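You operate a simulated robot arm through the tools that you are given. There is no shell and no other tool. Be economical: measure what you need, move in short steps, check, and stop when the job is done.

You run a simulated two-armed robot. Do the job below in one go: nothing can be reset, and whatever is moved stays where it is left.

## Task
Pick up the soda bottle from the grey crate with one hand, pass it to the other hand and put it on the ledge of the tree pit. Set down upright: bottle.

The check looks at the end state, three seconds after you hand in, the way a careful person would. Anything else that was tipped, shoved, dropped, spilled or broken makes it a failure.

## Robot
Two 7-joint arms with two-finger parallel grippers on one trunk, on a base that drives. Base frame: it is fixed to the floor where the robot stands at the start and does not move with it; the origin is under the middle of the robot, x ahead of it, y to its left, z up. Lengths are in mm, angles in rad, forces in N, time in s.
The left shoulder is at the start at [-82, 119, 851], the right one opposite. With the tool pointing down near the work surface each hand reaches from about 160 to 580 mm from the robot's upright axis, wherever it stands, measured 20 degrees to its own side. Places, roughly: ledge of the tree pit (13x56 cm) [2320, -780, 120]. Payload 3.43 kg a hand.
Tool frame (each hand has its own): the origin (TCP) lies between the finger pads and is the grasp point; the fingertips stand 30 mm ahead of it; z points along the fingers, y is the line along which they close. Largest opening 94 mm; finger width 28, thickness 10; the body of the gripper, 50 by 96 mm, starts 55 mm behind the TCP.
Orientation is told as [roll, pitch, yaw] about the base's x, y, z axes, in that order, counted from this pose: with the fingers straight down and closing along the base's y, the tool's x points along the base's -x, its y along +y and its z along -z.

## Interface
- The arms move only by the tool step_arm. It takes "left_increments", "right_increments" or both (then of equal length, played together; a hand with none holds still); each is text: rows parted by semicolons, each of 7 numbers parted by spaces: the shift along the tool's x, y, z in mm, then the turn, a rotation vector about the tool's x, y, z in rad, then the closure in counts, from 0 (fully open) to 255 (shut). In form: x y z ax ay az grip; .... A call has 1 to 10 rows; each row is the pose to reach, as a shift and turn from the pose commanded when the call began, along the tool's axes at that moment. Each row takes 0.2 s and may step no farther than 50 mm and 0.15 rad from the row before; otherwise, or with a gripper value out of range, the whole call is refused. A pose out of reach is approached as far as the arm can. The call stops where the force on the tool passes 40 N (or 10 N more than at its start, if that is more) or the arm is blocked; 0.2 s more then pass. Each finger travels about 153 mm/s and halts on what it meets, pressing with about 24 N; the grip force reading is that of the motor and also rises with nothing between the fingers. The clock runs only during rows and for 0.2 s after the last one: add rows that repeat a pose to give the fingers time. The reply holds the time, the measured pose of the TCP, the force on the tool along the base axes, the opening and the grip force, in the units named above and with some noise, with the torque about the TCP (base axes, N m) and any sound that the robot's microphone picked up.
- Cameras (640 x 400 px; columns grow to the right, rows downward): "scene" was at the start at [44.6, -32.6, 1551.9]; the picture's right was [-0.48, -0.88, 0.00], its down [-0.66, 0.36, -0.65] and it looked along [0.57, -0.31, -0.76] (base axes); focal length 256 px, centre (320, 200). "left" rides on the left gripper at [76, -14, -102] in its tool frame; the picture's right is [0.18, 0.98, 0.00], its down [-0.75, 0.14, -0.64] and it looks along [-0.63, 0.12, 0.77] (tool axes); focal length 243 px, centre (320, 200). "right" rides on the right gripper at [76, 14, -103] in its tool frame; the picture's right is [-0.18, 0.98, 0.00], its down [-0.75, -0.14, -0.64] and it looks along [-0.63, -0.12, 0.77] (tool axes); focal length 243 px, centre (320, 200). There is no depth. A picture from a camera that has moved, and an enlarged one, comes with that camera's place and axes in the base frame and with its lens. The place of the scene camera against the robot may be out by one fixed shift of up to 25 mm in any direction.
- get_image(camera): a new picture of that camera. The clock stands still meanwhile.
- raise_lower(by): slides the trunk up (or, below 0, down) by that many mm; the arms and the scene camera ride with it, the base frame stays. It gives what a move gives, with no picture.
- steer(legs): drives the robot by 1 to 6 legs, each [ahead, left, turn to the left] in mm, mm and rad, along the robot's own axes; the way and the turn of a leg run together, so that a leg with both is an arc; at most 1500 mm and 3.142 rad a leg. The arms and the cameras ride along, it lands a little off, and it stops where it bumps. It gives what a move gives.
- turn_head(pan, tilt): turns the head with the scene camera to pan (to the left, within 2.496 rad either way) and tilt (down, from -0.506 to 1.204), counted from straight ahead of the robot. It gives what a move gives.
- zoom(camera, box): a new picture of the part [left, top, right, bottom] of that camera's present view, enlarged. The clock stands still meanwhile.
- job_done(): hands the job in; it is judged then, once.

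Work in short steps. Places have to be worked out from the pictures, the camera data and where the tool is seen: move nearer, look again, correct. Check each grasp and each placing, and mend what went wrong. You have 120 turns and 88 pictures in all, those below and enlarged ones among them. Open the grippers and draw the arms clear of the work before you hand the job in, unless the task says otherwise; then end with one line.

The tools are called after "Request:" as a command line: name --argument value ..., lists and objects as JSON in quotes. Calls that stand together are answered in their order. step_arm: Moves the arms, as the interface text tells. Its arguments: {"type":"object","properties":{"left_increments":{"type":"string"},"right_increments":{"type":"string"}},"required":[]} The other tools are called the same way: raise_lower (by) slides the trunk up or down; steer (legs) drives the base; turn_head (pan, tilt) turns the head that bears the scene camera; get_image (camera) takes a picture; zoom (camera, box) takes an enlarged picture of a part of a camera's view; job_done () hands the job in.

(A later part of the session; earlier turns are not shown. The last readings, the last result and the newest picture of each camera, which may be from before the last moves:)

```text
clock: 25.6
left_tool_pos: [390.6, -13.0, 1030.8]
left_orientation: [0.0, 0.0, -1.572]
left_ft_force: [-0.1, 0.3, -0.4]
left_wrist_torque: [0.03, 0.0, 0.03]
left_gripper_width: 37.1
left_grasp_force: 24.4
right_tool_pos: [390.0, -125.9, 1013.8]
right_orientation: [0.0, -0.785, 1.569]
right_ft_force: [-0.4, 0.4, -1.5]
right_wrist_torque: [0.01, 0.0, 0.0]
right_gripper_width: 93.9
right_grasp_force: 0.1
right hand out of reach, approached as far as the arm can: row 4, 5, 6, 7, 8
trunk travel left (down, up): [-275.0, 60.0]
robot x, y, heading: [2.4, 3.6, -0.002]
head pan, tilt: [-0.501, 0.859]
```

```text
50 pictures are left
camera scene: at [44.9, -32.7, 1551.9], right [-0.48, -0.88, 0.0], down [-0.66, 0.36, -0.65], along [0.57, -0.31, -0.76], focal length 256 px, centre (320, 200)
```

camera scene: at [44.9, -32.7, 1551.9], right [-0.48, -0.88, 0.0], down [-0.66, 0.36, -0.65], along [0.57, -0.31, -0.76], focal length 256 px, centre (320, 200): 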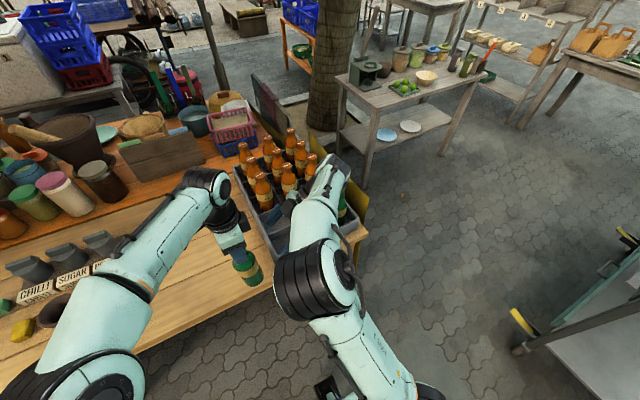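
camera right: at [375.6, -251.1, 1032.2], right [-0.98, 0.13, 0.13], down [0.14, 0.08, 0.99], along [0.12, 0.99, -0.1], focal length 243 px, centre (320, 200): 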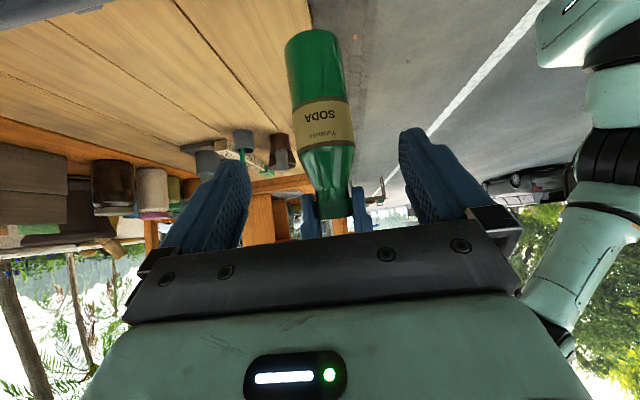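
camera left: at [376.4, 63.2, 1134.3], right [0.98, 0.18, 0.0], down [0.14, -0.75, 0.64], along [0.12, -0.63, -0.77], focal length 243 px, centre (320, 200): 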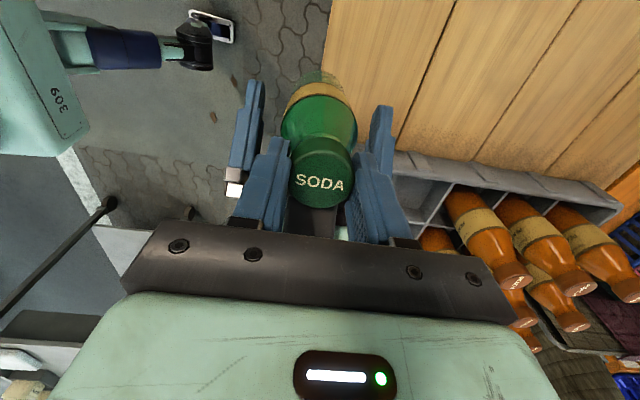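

Bottle hangs vertically: cap 1026, base ≈ 840 (≈190 mm below left TCP). I bring the right hand up and back, undoing its yaw, to a compact pose.

Request:
step_arm --right_increments "-14 10 -14 0 0 0 0; -28 20 -28 0.1 0 0.1 0; -42 40 -42 0.2 0 0.2 0; -32 60 -52 0.3 0 0.3 0; -22 80 -62 0.4 0 0.4 0; -12 100 -72 0.5 0 0.5 0; -2 110 -82 0.6 0 0.6 0; 0 120 -84 0.7 0 0.7 0; 0 120 -84 0.8 0 0.8 0; 0 120 -84 0.9 0 0.9 0"

Request:
get_image --camera "scene"

```text
clock: 27.8
left_tool_pos: [391.1, -13.0, 1030.1]
left_orientation: [0.001, 0.001, -1.57]
left_ft_force: [-1.5, 0.9, -0.1]
left_wrist_torque: [0.03, 0.01, 0.0]
left_gripper_width: 37.1
left_grasp_force: 24.4
right_tool_pos: [270.2, -183.2, 1070.1]
right_orientation: [-0.001, -0.788, 0.296]
right_ft_force: [0.7, 0.2, -0.1]
right_wrist_torque: [0.01, -0.01, -0.01]
right_gripper_width: 94.1
right_grasp_force: 0.0
trunk travel left (down, up): [-275.0, 60.0]
robot x, y, heading: [0.7, 0.7, 0.0]
head pan, tilt: [-0.501, 0.859]
```

```text
49 pictures are left
camera scene: at [44.5, -32.1, 1551.9], right [-0.48, -0.88, 0.0], down [-0.66, 0.36, -0.65], along [0.57, -0.31, -0.76], focal length 256 px, centre (320, 200)
```

scene: 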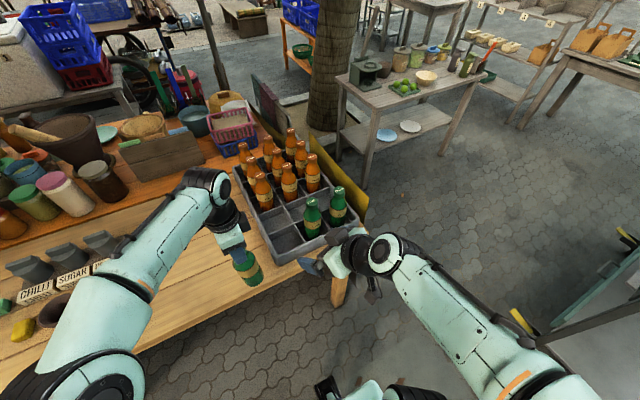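

I lift the left with the bottle and pull it in, and straighten the right hand out to the right, before driving. I also look ahead with the head.

Request:
step_arm --left_increments "0 0 -25 0 0 0 220; 0 0 -50 0 0 0 220; 20 -15 -60 0 0 0 220; 40 -30 -60 0 0 0 220; 60 -50 -60 0 0 0 220; 80 -70 -60 0 0 0 220; 100 -90 -60 0 0 0 220; 100 -90 -60 0 0 0 220" --right_increments "0 -15 0 0 0.1 0 0; 0 -30 0 0 0.2 0 0; 0 -45 0 0 0.3 0 0; 0 -60 0 0 0.4 0 0; 0 -75 0 0 0.5 0 0; 0 -90 0 0 0.6 0 0; 0 -105 0 0 0.7 0 0; 0 -120 0 0 0.78 0 0"

Request:
turn_head --pan -0.35 --tilt 0.45

Request:
get_image --camera "scene"

```text
clock: 29.6
left_tool_pos: [299.3, 87.3, 1089.5]
left_orientation: [-0.002, 0.002, -1.569]
left_ft_force: [0.5, 0.2, -3.5]
left_wrist_torque: [0.02, 0.01, 0.01]
left_gripper_width: 37.0
left_grasp_force: 24.0
right_tool_pos: [305.5, -299.0, 1071.3]
right_orientation: [-0.001, -0.003, 0.295]
right_ft_force: [0.5, -0.5, 0.2]
right_wrist_torque: [0.05, -0.01, 0.0]
right_gripper_width: 93.7
right_grasp_force: 0.1
trunk travel left (down, up): [-275.0, 60.0]
robot x, y, heading: [-2.5, -3.7, -0.004]
head pan, tilt: [-0.501, 0.859]
```

```text
clock: 30.5
left_tool_pos: [299.5, 87.4, 1090.8]
left_orientation: [0.0, 0.0, -1.569]
left_ft_force: [0.5, -0.3, -3.6]
left_wrist_torque: [0.02, -0.01, 0.0]
left_gripper_width: 36.9
left_grasp_force: 23.5
right_tool_pos: [305.1, -297.9, 1071.3]
right_orientation: [-0.002, -0.005, 0.297]
right_ft_force: [0.3, 0.2, 0.5]
right_wrist_torque: [0.03, -0.03, -0.04]
right_gripper_width: 94.1
right_grasp_force: 0.0
trunk travel left (down, up): [-275.0, 60.0]
robot x, y, heading: [-2.7, -1.7, -0.001]
head pan, tilt: [-0.351, 0.45]
```

```text
48 pictures are left
camera scene: at [62.9, -26.9, 1586.9], right [-0.34, -0.94, 0.0], down [-0.41, 0.15, -0.9], along [0.84, -0.31, -0.44], focal length 256 px, centre (320, 200)
```

scene: 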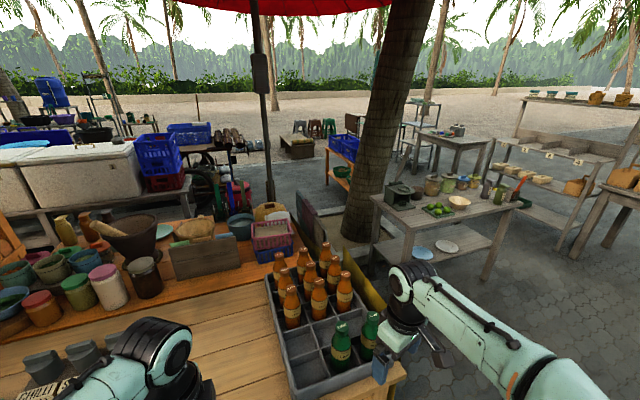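

The left now carries the weight (-3.5 N). I zoom in on the tree pit area.

Request:
zoom --camera "scene" --box '[260, 160, 420, 260]'

```text
4.00 times, centred on (340, 210) of scene
camera zoom: at [62.9, -26.9, 1586.9], right [-0.34, -0.94, 0.0], down [-0.41, 0.15, -0.9], along [0.84, -0.31, -0.44], focal length 1024 px, centre (240, 160)
```

zoom: 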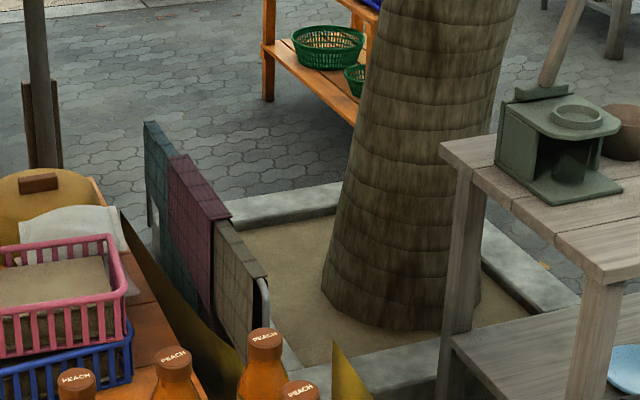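

The ledge appears to be the left curb of the pit, next to a cloth rack. I check the open floor to the right before driving.

Request:
turn_head --pan -1.1 --tilt 0.75

Request:
get_image --camera "scene"

```text
clock: 31.6
left_tool_pos: [299.4, 86.8, 1089.6]
left_orientation: [0.0, 0.001, -1.572]
left_ft_force: [0.4, 0.5, -2.9]
left_wrist_torque: [-0.01, 0.02, 0.03]
left_gripper_width: 36.9
left_grasp_force: 23.9
right_tool_pos: [304.7, -297.2, 1070.6]
right_orientation: [0.0, -0.005, 0.296]
right_ft_force: [-1.1, 0.2, -0.7]
right_wrist_torque: [0.01, -0.03, 0.0]
right_gripper_width: 94.1
right_grasp_force: 0.2
trunk travel left (down, up): [-275.0, 60.0]
robot x, y, heading: [1.7, 2.4, -0.008]
head pan, tilt: [-1.1, 0.75]
```

```text
46 pictures are left
camera scene: at [14.3, -69.0, 1560.6], right [-0.89, -0.45, 0.0], down [-0.31, 0.61, -0.73], along [0.33, -0.65, -0.68], focal length 256 px, centre (320, 200)
```

scene: 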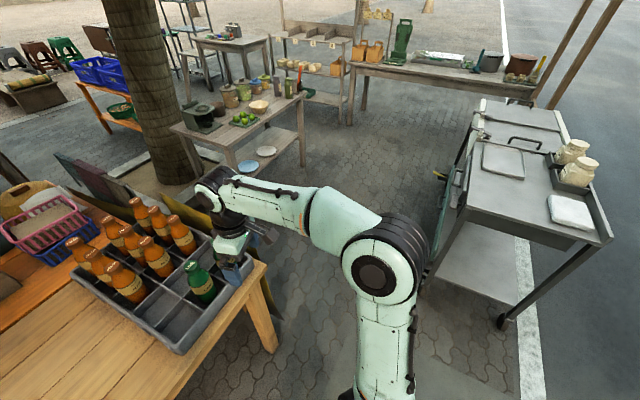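

Open floor on the right between the crate table and the grey table. I back up 150 mm, shift right 780 mm, and go ahead to x≈450, then look.

Request:
steer --legs '[[-150, 0, 0], [0, -800, 0], [600, 0, 0]]'

Request:
turn_head --pan 0.0 --tilt 0.5

Request:
get_image --camera "scene"

```text
clock: 39.5
left_tool_pos: [168.1, -663.2, 1089.9]
left_orientation: [-0.002, 0.001, -1.529]
left_ft_force: [0.2, 0.9, -3.3]
left_wrist_torque: [0.05, 0.01, -0.03]
left_gripper_width: 37.0
left_grasp_force: 23.9
right_tool_pos: [191.3, -1048.0, 1070.6]
right_orientation: [-0.001, -0.005, 0.34]
right_ft_force: [0.3, -0.5, -0.3]
right_wrist_torque: [-0.02, -0.05, 0.01]
right_gripper_width: 93.8
right_grasp_force: 0.1
trunk travel left (down, up): [-275.0, 60.0]
robot x, y, heading: [-129.2, -765.4, 0.041]
head pan, tilt: [-1.1, 0.75]
stopped in leg 2: the robot was blocked; the commanded pose is now the measured one
```

```text
clock: 40.8
left_tool_pos: [167.7, -663.7, 1089.5]
left_orientation: [0.0, 0.002, -1.529]
left_ft_force: [-0.2, -0.2, -3.4]
left_wrist_torque: [0.02, -0.01, 0.0]
left_gripper_width: 36.9
left_grasp_force: 24.0
right_tool_pos: [190.7, -1049.4, 1070.0]
right_orientation: [0.001, -0.006, 0.34]
right_ft_force: [-0.2, -0.5, 0.0]
right_wrist_torque: [-0.02, 0.01, 0.0]
right_gripper_width: 93.9
right_grasp_force: 0.1
trunk travel left (down, up): [-275.0, 60.0]
robot x, y, heading: [-127.0, -765.3, 0.036]
head pan, tilt: [0.0, 0.499]
```

```text
45 pictures are left
camera scene: at [-59.6, -757.9, 1582.5], right [0.04, -1.0, 0.0], down [-0.48, -0.02, -0.88], along [0.88, 0.04, -0.48], focal length 256 px, centre (320, 200)
```

scene: 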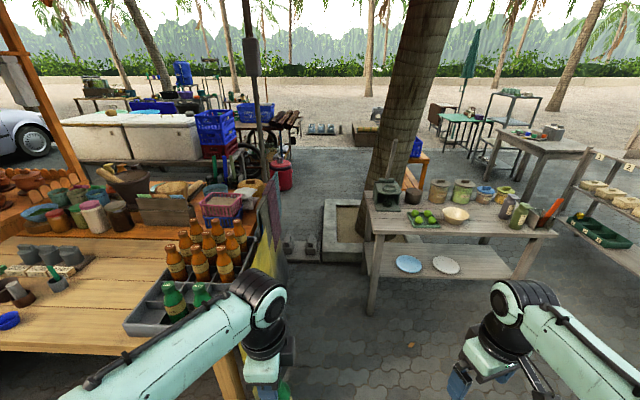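

The sideways leg was blocked near the end, likely against the cart; I check there for disturbance.

Request:
turn_head --pan -1.6 --tilt 0.85

Request:
get_image --camera "scene"

```text
clock: 42.5
left_tool_pos: [168.1, -663.7, 1090.2]
left_orientation: [0.001, 0.0, -1.528]
left_ft_force: [0.8, -0.2, -3.4]
left_wrist_torque: [0.03, 0.04, -0.01]
left_gripper_width: 36.5
left_grasp_force: 23.8
right_tool_pos: [190.9, -1049.4, 1071.9]
right_orientation: [0.001, -0.005, 0.338]
right_ft_force: [0.1, 0.9, 0.0]
right_wrist_torque: [-0.02, 0.0, 0.01]
right_gripper_width: 94.0
right_grasp_force: 0.1
trunk travel left (down, up): [-275.0, 60.0]
robot x, y, heading: [-125.7, -760.4, 0.044]
head pan, tilt: [-1.6, 0.85]
```

```text
44 pictures are left
camera scene: at [-149.5, -839.8, 1552.6], right [-1.0, -0.01, 0.0], down [-0.01, 0.75, -0.66], along [0.01, -0.66, -0.75], focal length 256 px, centre (320, 200)
```

scene: 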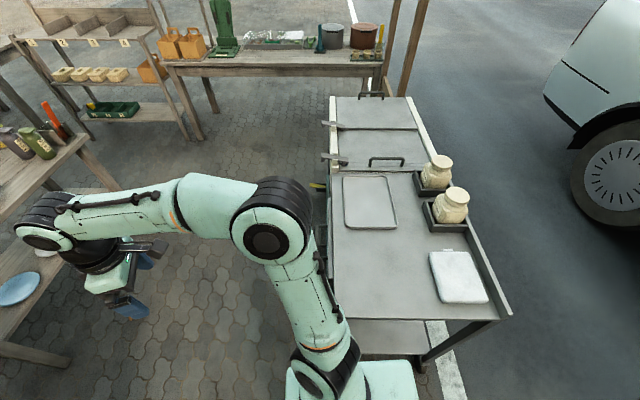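

The cart looks undisturbed; the base just touched it. I ease off left 20 mm, go ahead 240 to clear it, then shift right 180.

Request:
steer --legs '[[0, 20, 0], [240, 0, -0.04], [0, -180, 0]]'

Request:
get_image --camera "scene"

```text
clock: 46.6
left_tool_pos: [412.5, -834.5, 1090.6]
left_orientation: [0.001, -0.002, -1.578]
left_ft_force: [0.2, -0.1, -2.6]
left_wrist_torque: [0.02, 0.01, 0.01]
left_gripper_width: 37.0
left_grasp_force: 24.4
right_tool_pos: [417.1, -1217.9, 1071.4]
right_orientation: [0.001, -0.005, 0.287]
right_ft_force: [0.0, -0.7, 0.2]
right_wrist_torque: [-0.02, -0.02, 0.0]
right_gripper_width: 94.0
right_grasp_force: 0.0
trunk travel left (down, up): [-275.0, 60.0]
robot x, y, heading: [114.9, -917.6, -0.009]
head pan, tilt: [-1.6, 0.85]
```

```text
43 pictures are left
camera scene: at [87.8, -992.0, 1552.6], right [-1.0, 0.04, 0.0], down [0.03, 0.75, -0.66], along [-0.02, -0.66, -0.75], focal length 256 px, centre (320, 200)
```

scene: 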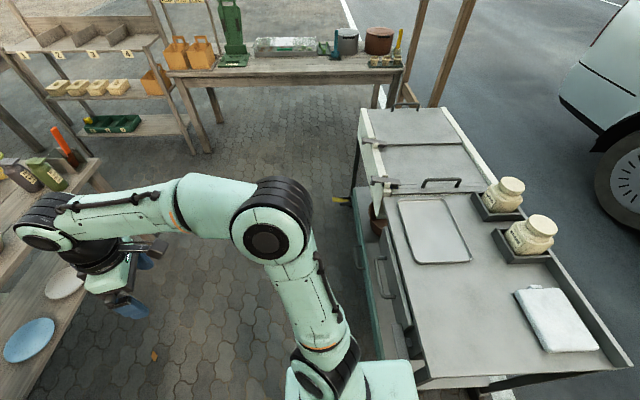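

Cart is fine. Now I look straight toward the pit from here.

Request:
turn_head --pan 0.05 --tilt 0.5

Request:
get_image --camera "scene"

Request:
zoom --camera "scene" --box '[240, 140, 400, 240]'

```text
clock: 48.3
left_tool_pos: [413.8, -833.1, 1090.3]
left_orientation: [0.001, 0.0, -1.578]
left_ft_force: [0.1, 0.3, -3.1]
left_wrist_torque: [0.02, -0.02, 0.02]
left_gripper_width: 36.5
left_grasp_force: 24.0
right_tool_pos: [416.8, -1218.4, 1071.7]
right_orientation: [0.001, -0.006, 0.29]
right_ft_force: [-0.2, -1.0, -0.3]
right_wrist_torque: [-0.01, 0.02, -0.03]
right_gripper_width: 94.0
right_grasp_force: 0.1
trunk travel left (down, up): [-275.0, 60.0]
robot x, y, heading: [112.2, -917.2, -0.012]
head pan, tilt: [0.051, 0.499]
```

```text
42 pictures are left
camera scene: at [181.7, -909.8, 1582.5], right [0.04, -1.0, 0.0], down [-0.48, -0.02, -0.88], along [0.88, 0.04, -0.48], focal length 256 px, centre (320, 200)
```

scene: 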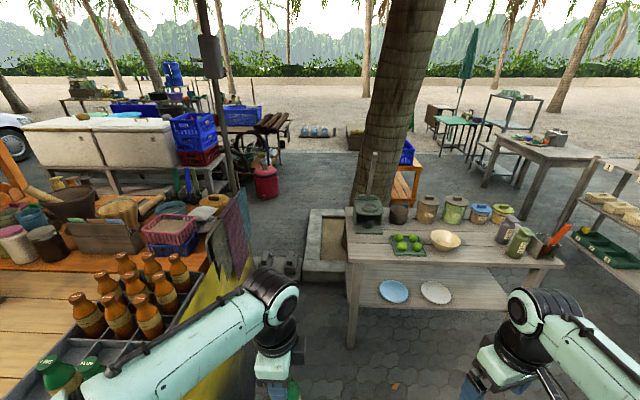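

```text
4.00 times, centred on (320, 190) of scene
camera zoom: at [181.7, -909.8, 1582.5], right [0.04, -1.0, 0.0], down [-0.48, -0.02, -0.88], along [0.88, 0.04, -0.48], focal length 1024 px, centre (320, 240)
```

zoom: 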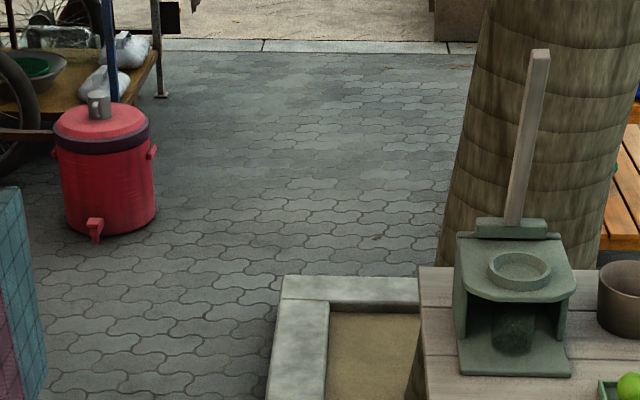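

The left curb runs x≈1570–2640 at y≈-780, with open floor left of it. I look at my own base width (head down) and zoom on the objects left of the curb.

Request:
zoom --camera "scene" --box '[190, 180, 350, 290]'

Request:
turn_head --pan 0.7 --tilt 1.2

Request:
get_image --camera "scene"

```text
3.64 times, centred on (270, 235) of scene
camera zoom: at [181.7, -909.8, 1582.5], right [0.04, -1.0, 0.0], down [-0.48, -0.02, -0.88], along [0.88, 0.04, -0.48], focal length 931 px, centre (502, 73)
```

zoom: 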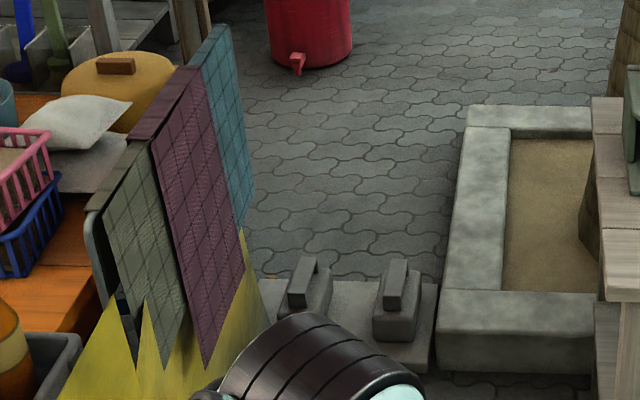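

```text
clock: 49.3
left_tool_pos: [413.6, -831.9, 1090.3]
left_orientation: [0.001, 0.0, -1.577]
left_ft_force: [-0.4, -0.3, -2.2]
left_wrist_torque: [0.01, 0.01, 0.01]
left_gripper_width: 36.8
left_grasp_force: 23.9
right_tool_pos: [417.4, -1219.1, 1070.5]
right_orientation: [0.0, -0.006, 0.289]
right_ft_force: [0.1, 0.4, 0.2]
right_wrist_torque: [-0.03, 0.02, -0.01]
right_gripper_width: 94.1
right_grasp_force: 0.3
trunk travel left (down, up): [-275.0, 60.0]
robot x, y, heading: [114.3, -921.9, -0.007]
head pan, tilt: [0.7, 1.201]
```

```text
39 pictures are left
camera scene: at [133.9, -878.0, 1528.9], right [0.64, -0.77, 0.0], down [-0.72, -0.59, -0.36], along [0.28, 0.23, -0.93], focal length 256 px, centre (320, 200)
```

scene: 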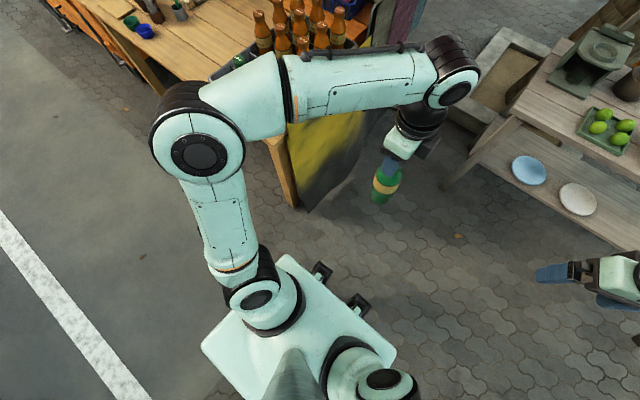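

I need the base footprint to judge the passage between tables. I tilt the free right hand so its camera looks back and down at the base.

Request:
step_arm --right_increments "0 0 0 0 0.14 0 0; 0 0 0 0 0.28 0 0; 0 0 0 0 0.42 0 0; 0 0 0 0 0.56 0 0; 0 0 0 0 0.7 0 0; 0 0 0 0 0.84 0 0; 0 0 0 0 0.98 0 0; 0 0 0 0 1.12 0 0; 0 0 0 0 1.2 0 0"

Request:
get_image --camera "right"

```text
clock: 51.3
left_tool_pos: [413.1, -829.6, 1090.9]
left_orientation: [0.0, -0.003, -1.578]
left_ft_force: [-0.7, 1.5, -3.3]
left_wrist_torque: [-0.03, -0.05, 0.02]
left_gripper_width: 36.8
left_grasp_force: 23.5
right_tool_pos: [352.2, -1183.1, 1069.9]
right_orientation: [0.084, 1.133, 0.382]
right_ft_force: [-0.9, 1.8, 0.2]
right_wrist_torque: [0.0, -0.05, 0.07]
right_gripper_width: 93.9
right_grasp_force: 0.0
right hand out of reach, approached as far as the arm can: row 5, 6, 7, 8, 9
trunk travel left (down, up): [-275.0, 60.0]
robot x, y, heading: [115.1, -916.7, -0.008]
head pan, tilt: [0.7, 1.201]
```

```text
38 pictures are left
camera right: at [408.3, -1153.4, 1184.0], right [-0.22, 0.97, -0.13], down [0.9, 0.15, -0.42], along [-0.38, -0.21, -0.9], focal length 243 px, centre (320, 200)
```

right: 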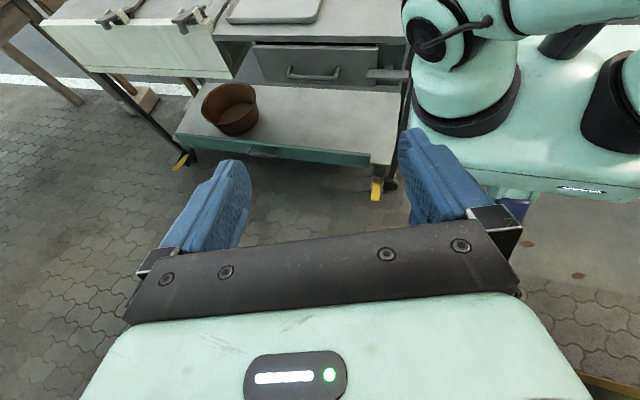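

The base is no wider than the torso plate, but a slab with stones blocks the front-left of the pit, so I'll go around by the right and behind the tree. First restore the right hand, and look right-forward for the route.

Request:
step_arm --right_increments "0 0 0 0 -0.14 0 0; 0 0 0 0 -0.28 0 0; 0 0 0 0 -0.42 0 0; 0 0 0 0 -0.56 0 0; 0 0 0 0 -0.7 0 0; 0 0 0 0 -0.84 0 0; 0 0 0 0 -0.98 0 0; 0 0 0 0 -1.1 0 0"

Request:
turn_head --pan -0.95 --tilt 0.4

Request:
get_image --camera "scene"

```text
clock: 53.1
left_tool_pos: [414.0, -832.9, 1090.4]
left_orientation: [-0.001, 0.0, -1.577]
left_ft_force: [-0.2, -0.3, -2.9]
left_wrist_torque: [0.04, 0.01, -0.02]
left_gripper_width: 37.0
left_grasp_force: 23.8
right_tool_pos: [353.5, -1183.7, 1067.9]
right_orientation: [0.038, 0.036, 0.308]
right_ft_force: [0.0, 0.8, 0.0]
right_wrist_torque: [-0.02, 0.0, -0.01]
right_gripper_width: 94.0
right_grasp_force: 0.1
trunk travel left (down, up): [-275.0, 60.0]
robot x, y, heading: [117.1, -918.9, -0.007]
head pan, tilt: [0.7, 1.201]
```

```text
clock: 54.8
left_tool_pos: [414.4, -832.7, 1089.7]
left_orientation: [0.0, -0.001, -1.579]
left_ft_force: [-0.1, 0.7, -3.1]
left_wrist_torque: [-0.02, 0.01, 0.0]
left_gripper_width: 36.9
left_grasp_force: 23.6
right_tool_pos: [353.1, -1184.3, 1069.3]
right_orientation: [0.037, 0.037, 0.308]
right_ft_force: [0.3, 0.0, -0.4]
right_wrist_torque: [-0.01, -0.02, 0.01]
right_gripper_width: 94.1
right_grasp_force: 0.0
trunk travel left (down, up): [-275.0, 60.0]
robot x, y, heading: [111.9, -921.1, -0.012]
head pan, tilt: [-0.949, 0.4]
```

```text
37 pictures are left
camera scene: at [144.2, -989.3, 1591.7], right [-0.82, -0.58, 0.0], down [-0.22, 0.32, -0.92], along [0.53, -0.75, -0.39], focal length 256 px, centre (320, 200)
```

scene: 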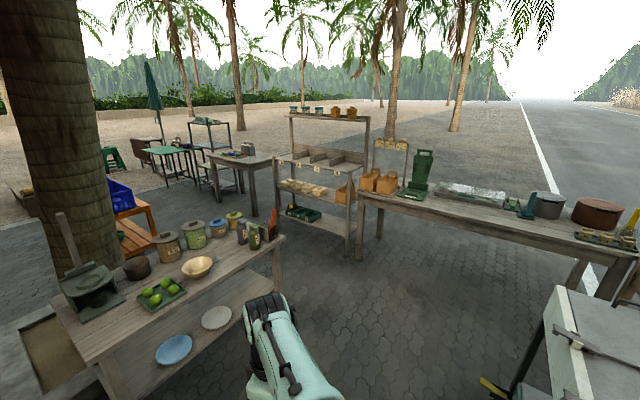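

Route: right, then between the grey table's right end and the numbered shelf (≈800 mm) travelling sideways while facing the tables, then around the orange bench. I pull the left hand in, and drive to the open area and turn left.

Request:
step_arm --left_increments "0 -20 0 0 0 0 220; 0 -40 0 0 0 0 220; 0 -60 0 0 0 0 220; 0 -75 0 0 0 0 220; 0 -75 0 0 0 0 220"

Request:
steer --legs '[[250, -300, 0], [0, -900, 0], [0, 0, 1.25]]'

Request:
turn_head --pan -1.2 --tilt 0.6

Request:
get_image --camera "scene"

```text
clock: 56.0
left_tool_pos: [339.3, -833.3, 1091.3]
left_orientation: [0.001, 0.0, -1.58]
left_ft_force: [0.2, -0.2, -4.0]
left_wrist_torque: [0.05, -0.03, 0.01]
left_gripper_width: 37.0
left_grasp_force: 23.6
right_tool_pos: [354.8, -1183.8, 1068.8]
right_orientation: [0.037, 0.036, 0.308]
right_ft_force: [0.7, -1.0, -0.1]
right_wrist_torque: [0.0, 0.01, 0.02]
right_gripper_width: 94.3
right_grasp_force: 0.2
trunk travel left (down, up): [-275.0, 60.0]
robot x, y, heading: [112.9, -918.4, -0.004]
head pan, tilt: [-0.949, 0.4]
```

```text
clock: 70.2
left_tool_pos: [354.8, -1887.1, 1091.7]
left_orientation: [0.0, 0.001, -0.337]
left_ft_force: [-0.6, -0.6, -2.8]
left_wrist_torque: [-0.02, 0.0, 0.02]
left_gripper_width: 36.9
left_grasp_force: 24.2
right_tool_pos: [691.1, -1986.1, 1068.2]
right_orientation: [0.039, 0.036, 1.546]
right_ft_force: [0.1, -0.3, -0.1]
right_wrist_torque: [0.01, 0.02, -0.02]
right_gripper_width: 93.8
right_grasp_force: 0.0
trunk travel left (down, up): [-275.0, 60.0]
robot x, y, heading: [364.5, -2124.8, 1.239]
head pan, tilt: [-0.949, 0.4]
```

```text
clock: 71.0
left_tool_pos: [355.1, -1887.1, 1091.9]
left_orientation: [-0.001, 0.001, -0.338]
left_ft_force: [-0.3, -0.8, -3.1]
left_wrist_torque: [0.01, 0.01, 0.01]
left_gripper_width: 36.8
left_grasp_force: 24.2
right_tool_pos: [692.4, -1986.3, 1068.7]
right_orientation: [0.037, 0.038, 1.545]
right_ft_force: [0.4, 0.4, -1.3]
right_wrist_torque: [0.04, 0.01, -0.01]
right_gripper_width: 93.8
right_grasp_force: 0.2
trunk travel left (down, up): [-275.0, 60.0]
robot x, y, heading: [366.7, -2127.7, 1.234]
head pan, tilt: [-1.201, 0.6]
```

```text
36 pictures are left
camera scene: at [457.0, -2160.5, 1573.5], right [0.03, -1.0, 0.0], down [-0.56, -0.02, -0.83], along [0.82, 0.03, -0.56], focal length 256 px, centre (320, 200)
```

scene: 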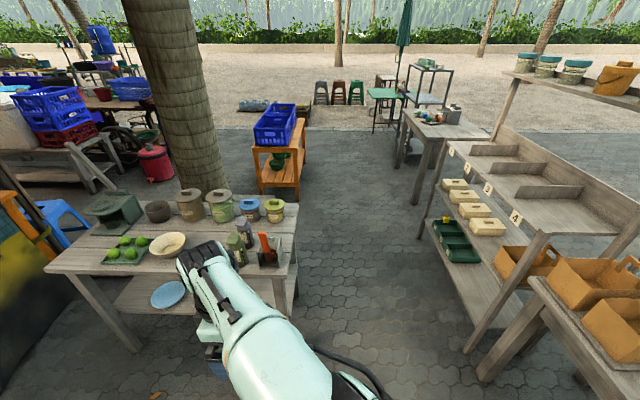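

The gap is actually ~1 m (table end y≈-1950, shelf y≈-3000). I square up and go sideways along y≈-2480 to x≈2750.

Request:
steer --legs '[[0, 0, 0.336], [-350, 0, 0], [0, -1300, 0], [0, -1080, 0]]'

Request:
get_image --camera "scene"

```text
clock: 95.0
left_tool_pos: [2661.3, -2241.0, 1092.2]
left_orientation: [-0.001, 0.001, 0.003]
left_ft_force: [0.3, -0.5, -3.5]
left_wrist_torque: [0.0, 0.02, -0.04]
left_gripper_width: 36.3
left_grasp_force: 24.5
right_tool_pos: [3010.8, -2223.6, 1069.3]
right_orientation: [0.036, 0.036, 1.891]
right_ft_force: [-0.1, -0.4, -0.5]
right_wrist_torque: [0.01, 0.04, -0.01]
right_gripper_width: 94.0
right_grasp_force: 0.0
trunk travel left (down, up): [-275.0, 60.0]
robot x, y, heading: [2747.3, -2463.6, 1.574]
head pan, tilt: [-1.201, 0.6]
```

```text
35 pictures are left
camera scene: at [2851.9, -2471.6, 1573.5], right [0.37, -0.93, 0.0], down [-0.53, -0.21, -0.83], along [0.77, 0.3, -0.56], focal length 256 px, centre (320, 200)
```

scene: 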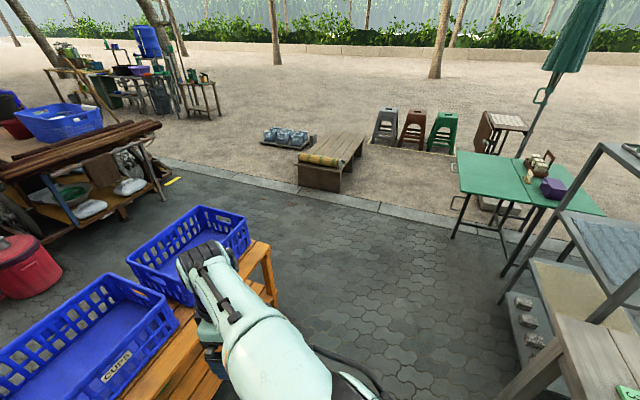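

Way is open: bench far end x≈3790, sand curb x≈5110. I continue right to x≈4430, then ahead to y≈-690 and back left to x≈3150.

Request:
steer --legs '[[0, -1350, 0], [0, -340, 0], [1450, 0, 0], [330, 0, 0], [0, 1280, 0]]'

Request:
turn_head --pan 1.5 --tilt 0.6

Request:
get_image --camera "scene"

```text
clock: 130.0
left_tool_pos: [3152.7, -490.8, 1090.4]
left_orientation: [0.0, 0.001, 0.058]
left_ft_force: [0.8, -0.5, -3.1]
left_wrist_torque: [0.02, 0.0, 0.0]
left_gripper_width: 36.2
left_grasp_force: 24.0
right_tool_pos: [3501.1, -452.9, 1068.8]
right_orientation: [0.037, 0.037, 1.941]
right_ft_force: [0.3, 0.3, 0.4]
right_wrist_torque: [0.04, -0.02, -0.02]
right_gripper_width: 94.0
right_grasp_force: 0.1
trunk travel left (down, up): [-275.0, 60.0]
robot x, y, heading: [3257.0, -712.1, 1.631]
head pan, tilt: [-1.201, 0.6]
```

```text
clock: 132.4
left_tool_pos: [3153.5, -492.2, 1092.4]
left_orientation: [-0.001, 0.0, 0.056]
left_ft_force: [0.3, -0.2, -2.5]
left_wrist_torque: [0.02, -0.02, 0.01]
left_gripper_width: 36.2
left_grasp_force: 24.0
right_tool_pos: [3501.6, -453.1, 1069.6]
right_orientation: [0.037, 0.036, 1.943]
right_ft_force: [0.1, -0.5, 0.2]
right_wrist_torque: [0.01, 0.0, -0.01]
right_gripper_width: 94.2
right_grasp_force: 0.1
trunk travel left (down, up): [-275.0, 60.0]
robot x, y, heading: [3251.8, -709.4, 1.63]
head pan, tilt: [1.499, 0.6]
```

```text
34 pictures are left
camera scene: at [3187.1, -747.1, 1573.5], right [0.02, 1.0, 0.0], down [0.56, -0.01, -0.83], along [-0.82, 0.01, -0.56], focal length 256 px, centre (320, 200)
```

scene: 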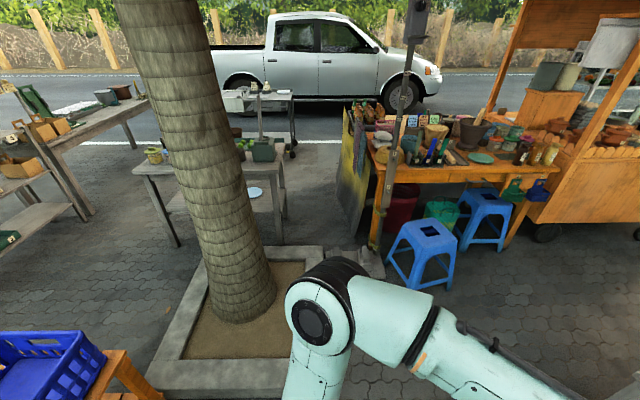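

The space left of the far curb is clear (stools at y>-150). I move out, turn around to face the pit from its left side, and approach (2400, -340).

Request:
steer --legs '[[250, 300, 0], [0, 0, 3.08], [0, -500, 0]]'

Request:
turn_head --pan -0.4 --tilt 0.8

Request:
get_image --camera "scene"

```text
clock: 144.4
left_tool_pos: [2871.1, -686.2, 1091.1]
left_orientation: [0.0, 0.0, 3.041]
left_ft_force: [0.0, 0.5, -3.6]
left_wrist_torque: [-0.01, -0.03, -0.01]
left_gripper_width: 36.3
left_grasp_force: 24.2
right_tool_pos: [2519.2, -670.0, 1068.0]
right_orientation: [0.037, 0.037, -1.353]
right_ft_force: [-0.2, -0.1, 0.7]
right_wrist_torque: [0.01, 0.04, 0.02]
right_gripper_width: 94.1
right_grasp_force: 0.0
trunk travel left (down, up): [-275.0, 60.0]
robot x, y, heading: [2805.4, -459.3, -1.671]
head pan, tilt: [1.499, 0.6]
stopped in leg 3: the robot was blocked; the commanded pose is now the measured one
```

```text
clock: 146.3
left_tool_pos: [2869.5, -688.5, 1091.8]
left_orientation: [-0.001, -0.001, 3.043]
left_ft_force: [0.0, 0.6, -3.1]
left_wrist_torque: [0.04, -0.01, 0.01]
left_gripper_width: 36.1
left_grasp_force: 24.0
right_tool_pos: [2520.0, -670.7, 1067.8]
right_orientation: [0.037, 0.037, -1.354]
right_ft_force: [-0.3, 0.0, 0.1]
right_wrist_torque: [0.0, -0.01, 0.04]
right_gripper_width: 94.0
right_grasp_force: 0.2
trunk travel left (down, up): [-275.0, 60.0]
robot x, y, heading: [2809.2, -456.4, -1.673]
head pan, tilt: [-0.4, 0.799]
```

```text
33 pictures are left
camera scene: at [2792.4, -479.2, 1556.6], right [-0.88, 0.48, 0.0], down [0.34, 0.63, -0.7], along [-0.33, -0.61, -0.72], focal length 256 px, centre (320, 200)
```

scene: 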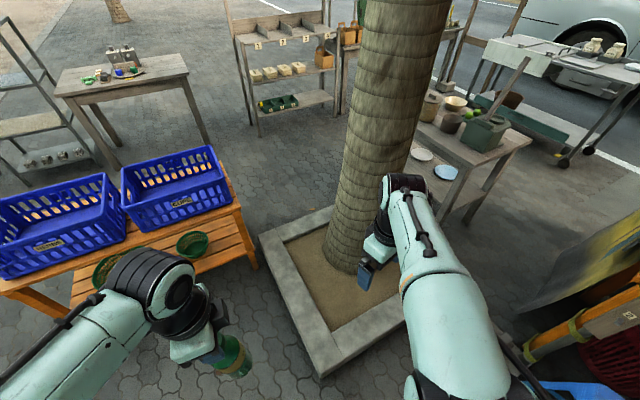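

I bumped the curb corner (base extends ~260 mm ahead). I back off 130 mm, square up and shift right to x≈2400.

Request:
steer --legs '[[-130, 0, 0], [0, 0, 0.1], [0, -400, 0]]'

Request:
turn_head --pan 0.0 --tilt 1.1

Request:
get_image --camera "scene"

```text
clock: 147.5
left_tool_pos: [2881.2, -580.5, 1091.8]
left_orientation: [0.001, 0.002, 3.042]
left_ft_force: [0.5, 0.9, -3.2]
left_wrist_torque: [-0.03, -0.01, 0.03]
left_gripper_width: 36.4
left_grasp_force: 23.7
right_tool_pos: [2530.8, -563.9, 1068.8]
right_orientation: [0.037, 0.034, -1.353]
right_ft_force: [0.5, 0.6, 0.7]
right_wrist_torque: [-0.06, -0.02, -0.02]
right_gripper_width: 93.9
right_grasp_force: 0.0
trunk travel left (down, up): [-275.0, 60.0]
robot x, y, heading: [2817.8, -349.3, -1.667]
head pan, tilt: [-0.4, 0.799]
stopped in leg 1: the robot was blocked; the commanded pose is now the measured one
```

```text
clock: 148.3
left_tool_pos: [2881.6, -585.9, 1090.8]
left_orientation: [-0.002, 0.002, 3.043]
left_ft_force: [0.1, 0.0, -2.8]
left_wrist_torque: [0.01, 0.01, 0.02]
left_gripper_width: 36.3
left_grasp_force: 23.9
right_tool_pos: [2531.0, -568.1, 1068.7]
right_orientation: [0.038, 0.037, -1.355]
right_ft_force: [0.1, 0.1, 0.8]
right_wrist_torque: [-0.01, -0.02, -0.02]
right_gripper_width: 94.0
right_grasp_force: 0.1
trunk travel left (down, up): [-275.0, 60.0]
robot x, y, heading: [2816.4, -351.4, -1.666]
head pan, tilt: [0.0, 1.1]
```

```text
32 pictures are left
camera scene: at [2834.9, -368.3, 1534.9], right [-1.0, 0.1, 0.0], down [0.09, 0.89, -0.45], along [-0.04, -0.45, -0.89], focal length 256 px, centre (320, 200)
```

scene: 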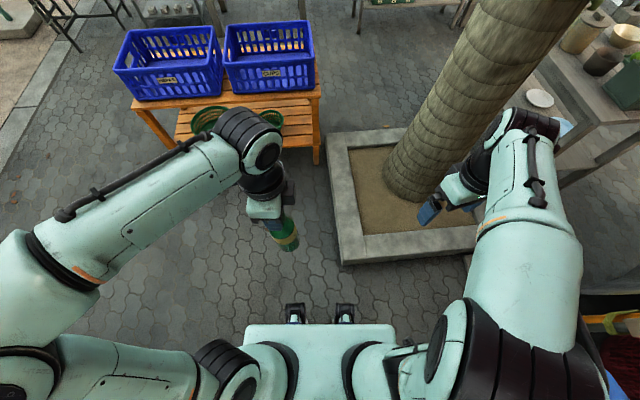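

Now blocked going back, so something is behind me. I look behind on both sides.

Request:
turn_head --pan 2.45 --tilt 0.9

Request:
get_image --camera "scene"

Request:
turn_head --pan -2.45 --tilt 0.9

Request:
get_image --camera "scene"

```text
clock: 150.6
left_tool_pos: [2881.0, -585.7, 1090.3]
left_orientation: [0.0, 0.0, 3.042]
left_ft_force: [-0.4, -0.1, -3.4]
left_wrist_torque: [0.0, 0.0, 0.03]
left_gripper_width: 36.2
left_grasp_force: 23.7
right_tool_pos: [2530.3, -568.6, 1069.2]
right_orientation: [0.039, 0.037, -1.354]
right_ft_force: [0.6, 0.0, 0.0]
right_wrist_torque: [0.0, 0.01, -0.01]
right_gripper_width: 94.2
right_grasp_force: 0.1
trunk travel left (down, up): [-275.0, 60.0]
robot x, y, heading: [2815.5, -356.5, -1.663]
head pan, tilt: [2.45, 0.901]
```

```text
31 pictures are left
camera scene: at [2894.8, -252.4, 1548.7], right [0.7, -0.71, 0.0], down [-0.56, -0.55, -0.62], along [0.44, 0.44, -0.78], focal length 256 px, centre (320, 200)
```

scene: 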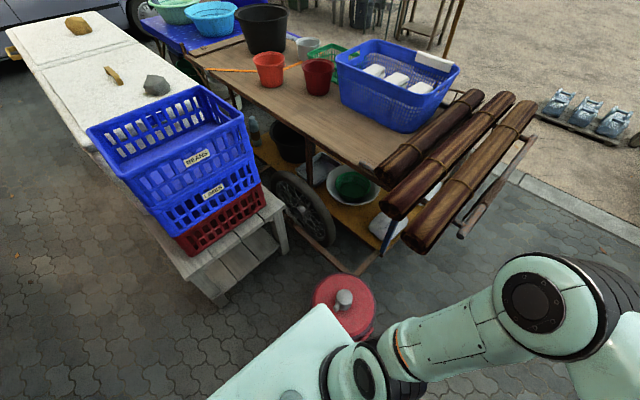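

```text
clock: 154.4
left_tool_pos: [2881.4, -585.7, 1091.6]
left_orientation: [-0.002, 0.003, 3.041]
left_ft_force: [-0.2, 0.1, -3.7]
left_wrist_torque: [0.04, 0.01, -0.02]
left_gripper_width: 35.7
left_grasp_force: 23.9
right_tool_pos: [2529.6, -568.4, 1069.2]
right_orientation: [0.037, 0.036, -1.353]
right_ft_force: [0.6, -0.6, -0.6]
right_wrist_torque: [-0.04, 0.01, 0.01]
right_gripper_width: 93.9
right_grasp_force: 0.0
trunk travel left (down, up): [-275.0, 60.0]
robot x, y, heading: [2815.6, -353.5, -1.671]
head pan, tilt: [-2.45, 0.901]
```

```text
30 pictures are left
camera scene: at [2798.9, -242.9, 1548.7], right [0.83, 0.56, 0.0], down [0.44, -0.65, -0.62], along [-0.35, 0.52, -0.78], focal length 256 px, centre (320, 200)
```

scene: 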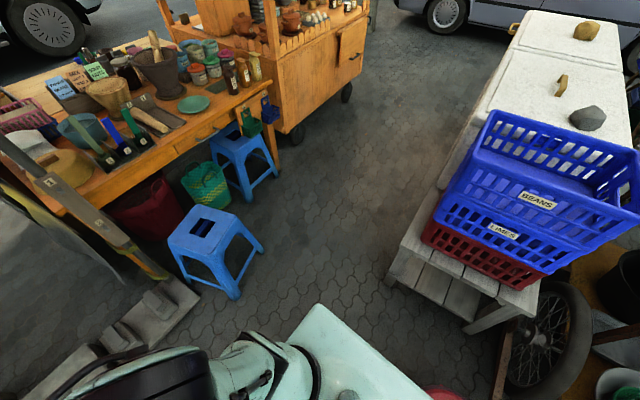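

The red cooler (cup still standing on it) was just touched at my rear left; nothing was displaced. I slide right away from it, square up, and continue to x≈2450.

Request:
steer --legs '[[0, -100, 0], [0, 0, 0.1], [0, -266, 0]]'

Request:
turn_head --pan 0.0 --tilt 1.1

Request:
get_image --camera "scene"

```text
clock: 159.0
left_tool_pos: [2542.4, -569.4, 1090.9]
left_orientation: [-0.002, 0.002, -3.135]
left_ft_force: [0.2, 0.2, -2.7]
left_wrist_torque: [-0.04, -0.02, 0.0]
left_gripper_width: 36.4
left_grasp_force: 23.5
right_tool_pos: [2193.3, -588.6, 1069.4]
right_orientation: [0.039, 0.036, -1.248]
right_ft_force: [0.1, -0.2, -0.5]
right_wrist_torque: [-0.01, 0.0, -0.01]
right_gripper_width: 94.0
right_grasp_force: 0.1
trunk travel left (down, up): [-275.0, 60.0]
robot x, y, heading: [2460.0, -343.9, -1.565]
head pan, tilt: [-2.45, 0.901]
```

```text
clock: 161.2
left_tool_pos: [2543.4, -568.6, 1090.3]
left_orientation: [-0.002, 0.001, -3.135]
left_ft_force: [0.6, -0.1, -3.5]
left_wrist_torque: [0.01, -0.02, 0.02]
left_gripper_width: 36.3
left_grasp_force: 24.0
right_tool_pos: [2193.0, -589.0, 1067.8]
right_orientation: [0.038, 0.038, -1.249]
right_ft_force: [-0.1, -1.1, 0.1]
right_wrist_torque: [0.01, -0.02, 0.03]
right_gripper_width: 93.8
right_grasp_force: 0.1
trunk travel left (down, up): [-275.0, 60.0]
robot x, y, heading: [2450.6, -347.8, -1.559]
head pan, tilt: [0.0, 1.1]
```

```text
29 pictures are left
camera scene: at [2475.0, -360.3, 1534.8], right [-1.0, -0.01, 0.0], down [-0.01, 0.89, -0.45], along [0.0, -0.45, -0.89], focal length 256 px, centre (320, 200)
```

scene: 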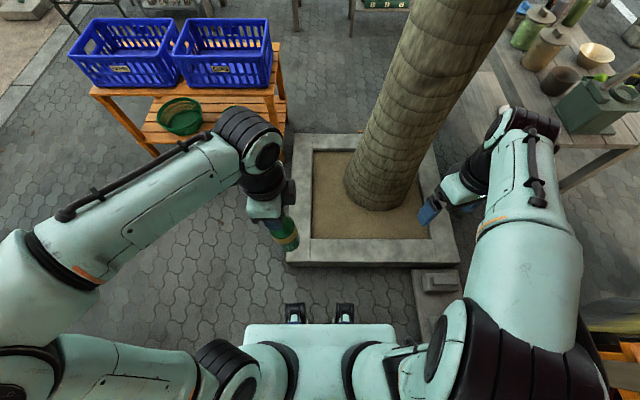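

The curb top spans about y −691…−812, x 1690…2630; aiming at [2300, −750] suits both this and the given spot. I back off slightly and turn right 0.35 rad so the left hand faces it.

Request:
steer --legs '[[-55, 0, 0], [0, 0, -0.35]]'

Request:
raise_lower --by -120

Request:
get_image --camera "scene"

```text
clock: 163.2
left_tool_pos: [2462.4, -530.0, 1089.8]
left_orientation: [-0.002, 0.002, 2.805]
left_ft_force: [-0.8, 0.3, -2.9]
left_wrist_torque: [0.01, -0.01, -0.03]
left_gripper_width: 36.2
left_grasp_force: 24.4
right_tool_pos: [2125.3, -430.4, 1068.0]
right_orientation: [0.039, 0.036, -1.592]
right_ft_force: [-0.1, 0.0, -0.3]
right_wrist_torque: [0.01, 0.01, 0.03]
right_gripper_width: 94.1
right_grasp_force: 0.0
trunk travel left (down, up): [-275.0, 60.0]
robot x, y, heading: [2453.1, -288.8, -1.902]
head pan, tilt: [0.0, 1.1]
```

```text
clock: 164.8
left_tool_pos: [2462.9, -528.1, 972.1]
left_orientation: [-0.001, -0.001, 2.808]
left_ft_force: [0.6, -0.5, -3.8]
left_wrist_torque: [-0.01, -0.05, 0.01]
left_gripper_width: 36.2
left_grasp_force: 23.7
right_tool_pos: [2123.9, -430.1, 948.6]
right_orientation: [0.038, 0.036, -1.592]
right_ft_force: [0.2, 0.3, 0.5]
right_wrist_torque: [0.02, 0.02, 0.01]
right_gripper_width: 94.1
right_grasp_force: 0.0
trunk travel left (down, up): [-155.0, 180.0]
robot x, y, heading: [2453.6, -289.4, -1.909]
head pan, tilt: [0.0, 1.1]
```

```text
28 pictures are left
camera scene: at [2465.8, -309.1, 1415.5], right [-0.94, 0.33, 0.0], down [0.29, 0.84, -0.45], along [-0.15, -0.43, -0.89], focal length 256 px, centre (320, 200)
```

scene: 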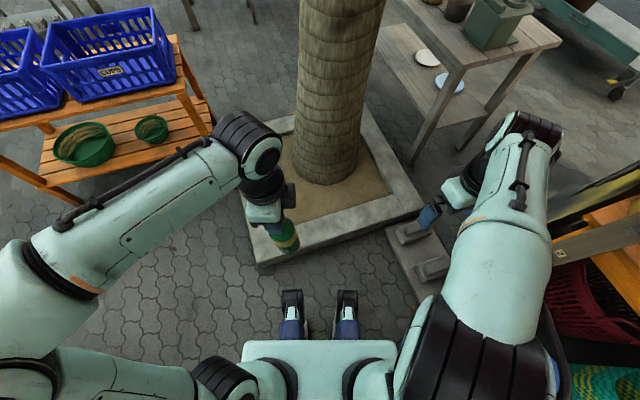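

Projection confirms the target lies on the curb ahead. I lower the trunk the rest of the way.

Request:
raise_lower --by -150

Request:
get_image --camera "left"

```text
clock: 166.5
left_tool_pos: [2462.7, -528.4, 821.7]
left_orientation: [-0.004, 0.0, 2.808]
left_ft_force: [-0.4, 0.0, -2.8]
left_wrist_torque: [0.01, 0.01, 0.0]
left_gripper_width: 36.5
left_grasp_force: 23.6
right_tool_pos: [2125.7, -430.7, 798.3]
right_orientation: [0.036, 0.037, -1.589]
right_ft_force: [0.6, 0.2, -0.2]
right_wrist_torque: [0.01, 0.02, -0.01]
right_gripper_width: 94.0
right_grasp_force: 0.0
trunk travel left (down, up): [-5.0, 330.0]
robot x, y, heading: [2454.8, -287.5, -1.908]
head pan, tilt: [0.0, 1.1]
```

```text
27 pictures are left
camera left: at [2538.6, -541.0, 925.1], right [-0.15, -0.99, 0.0], down [-0.76, 0.11, 0.64], along [-0.63, 0.1, -0.77], focal length 243 px, centre (320, 200)
```

left: 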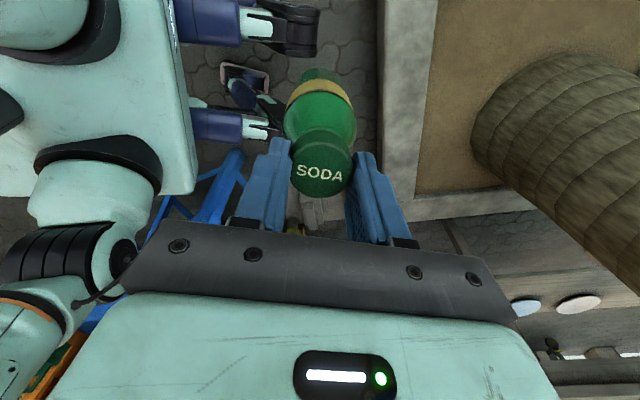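

From the left camera the curb top lies y −697…−834 (centre ≈ −765). I move the bottle over [2300, −765] and down to about 190 mm above it.

Request:
step_arm --left_increments "-8 28 32 0 0 0 220; -15 56 64 0 0 0 220; -23 84 96 0 0 0 220; -30 112 128 0 0 0 220; -38 140 160 0 0 0 220; -46 168 192 0 0 0 220; -54 196 224 0 0 0 220; -61 224 256 0 0 0 220; -69 252 288 0 0 0 220; -76 277 320 0 0 0 220"

Request:
get_image --camera "left"

Request:
get_image --camera "scene"

```text
clock: 168.7
left_tool_pos: [2300.4, -766.5, 498.6]
left_orientation: [-0.003, 0.003, 2.807]
left_ft_force: [0.6, -0.5, -3.4]
left_wrist_torque: [-0.02, -0.01, -0.01]
left_gripper_width: 36.2
left_grasp_force: 23.9
right_tool_pos: [2125.5, -429.7, 798.7]
right_orientation: [0.038, 0.037, -1.591]
right_ft_force: [0.4, -0.2, -0.2]
right_wrist_torque: [0.02, 0.01, 0.01]
right_gripper_width: 94.1
right_grasp_force: 0.2
trunk travel left (down, up): [-5.0, 330.0]
robot x, y, heading: [2454.3, -286.2, -1.903]
head pan, tilt: [0.0, 1.1]
```

```text
26 pictures are left
camera left: at [2376.4, -779.2, 602.3], right [-0.15, -0.99, 0.0], down [-0.76, 0.11, 0.64], along [-0.63, 0.1, -0.77], focal length 243 px, centre (320, 200)
```

left: 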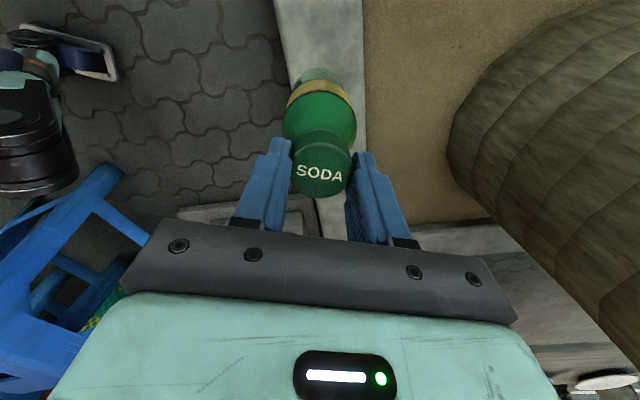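

```text
25 pictures are left
camera scene: at [2451.7, -348.9, 1260.9], right [-0.94, 0.33, 0.0], down [0.29, 0.84, -0.45], along [-0.15, -0.43, -0.89], focal length 256 px, centre (320, 200)
```

scene: 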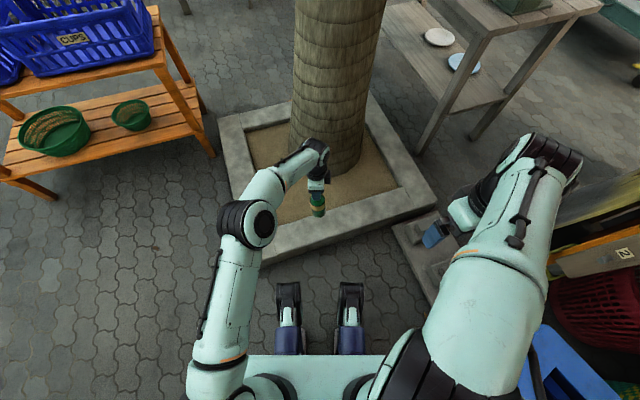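

Over the curb centre (edges y −704/−837). I descend 160 mm.

Request:
step_arm --left_increments "0 3 35 0 0 0 220; 0 3 70 0 0 0 220; 0 3 105 0 0 0 220; 0 3 140 0 0 0 220; 0 3 160 0 0 0 220; 0 3 160 0 0 0 220"

Request:
get_image --camera "left"

Request:
zoom --camera "scene" --box '[220, 120, 420, 260]'

```text
clock: 170.1
left_tool_pos: [2298.4, -767.2, 339.6]
left_orientation: [-0.001, 0.002, 2.806]
left_ft_force: [0.0, -0.4, -3.2]
left_wrist_torque: [-0.03, -0.04, -0.02]
left_gripper_width: 36.1
left_grasp_force: 23.7
right_tool_pos: [2125.7, -430.7, 797.7]
right_orientation: [0.039, 0.037, -1.592]
right_ft_force: [0.0, 0.2, 0.5]
right_wrist_torque: [0.0, -0.01, 0.02]
right_gripper_width: 93.9
right_grasp_force: 0.2
trunk travel left (down, up): [-5.0, 330.0]
robot x, y, heading: [2452.1, -288.3, -1.905]
head pan, tilt: [0.0, 1.1]
```

```text
24 pictures are left
camera left: at [2374.6, -780.3, 443.3], right [-0.15, -0.99, 0.0], down [-0.76, 0.11, 0.64], along [-0.63, 0.1, -0.77], focal length 243 px, centre (320, 200)
```

left: 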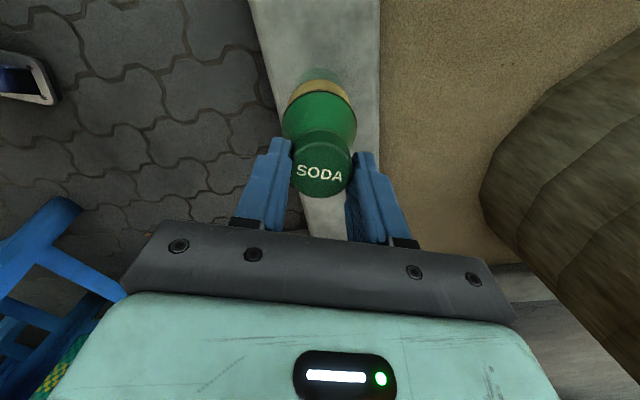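

```text
2.86 times, centred on (320, 190) of scene
camera zoom: at [2451.9, -348.8, 1260.9], right [-0.94, 0.33, 0.0], down [0.29, 0.84, -0.45], along [-0.15, -0.43, -0.89], focal length 732 px, centre (320, 229)
```

zoom: 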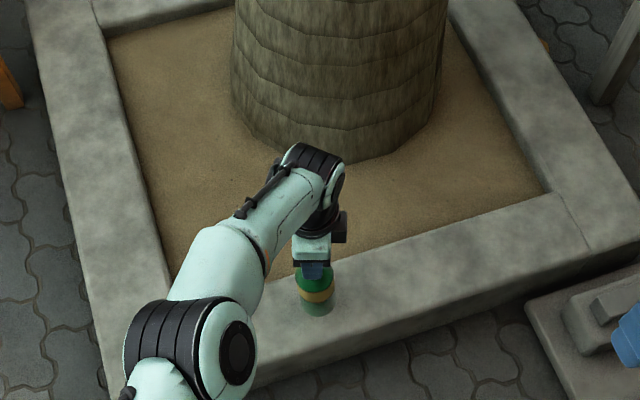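

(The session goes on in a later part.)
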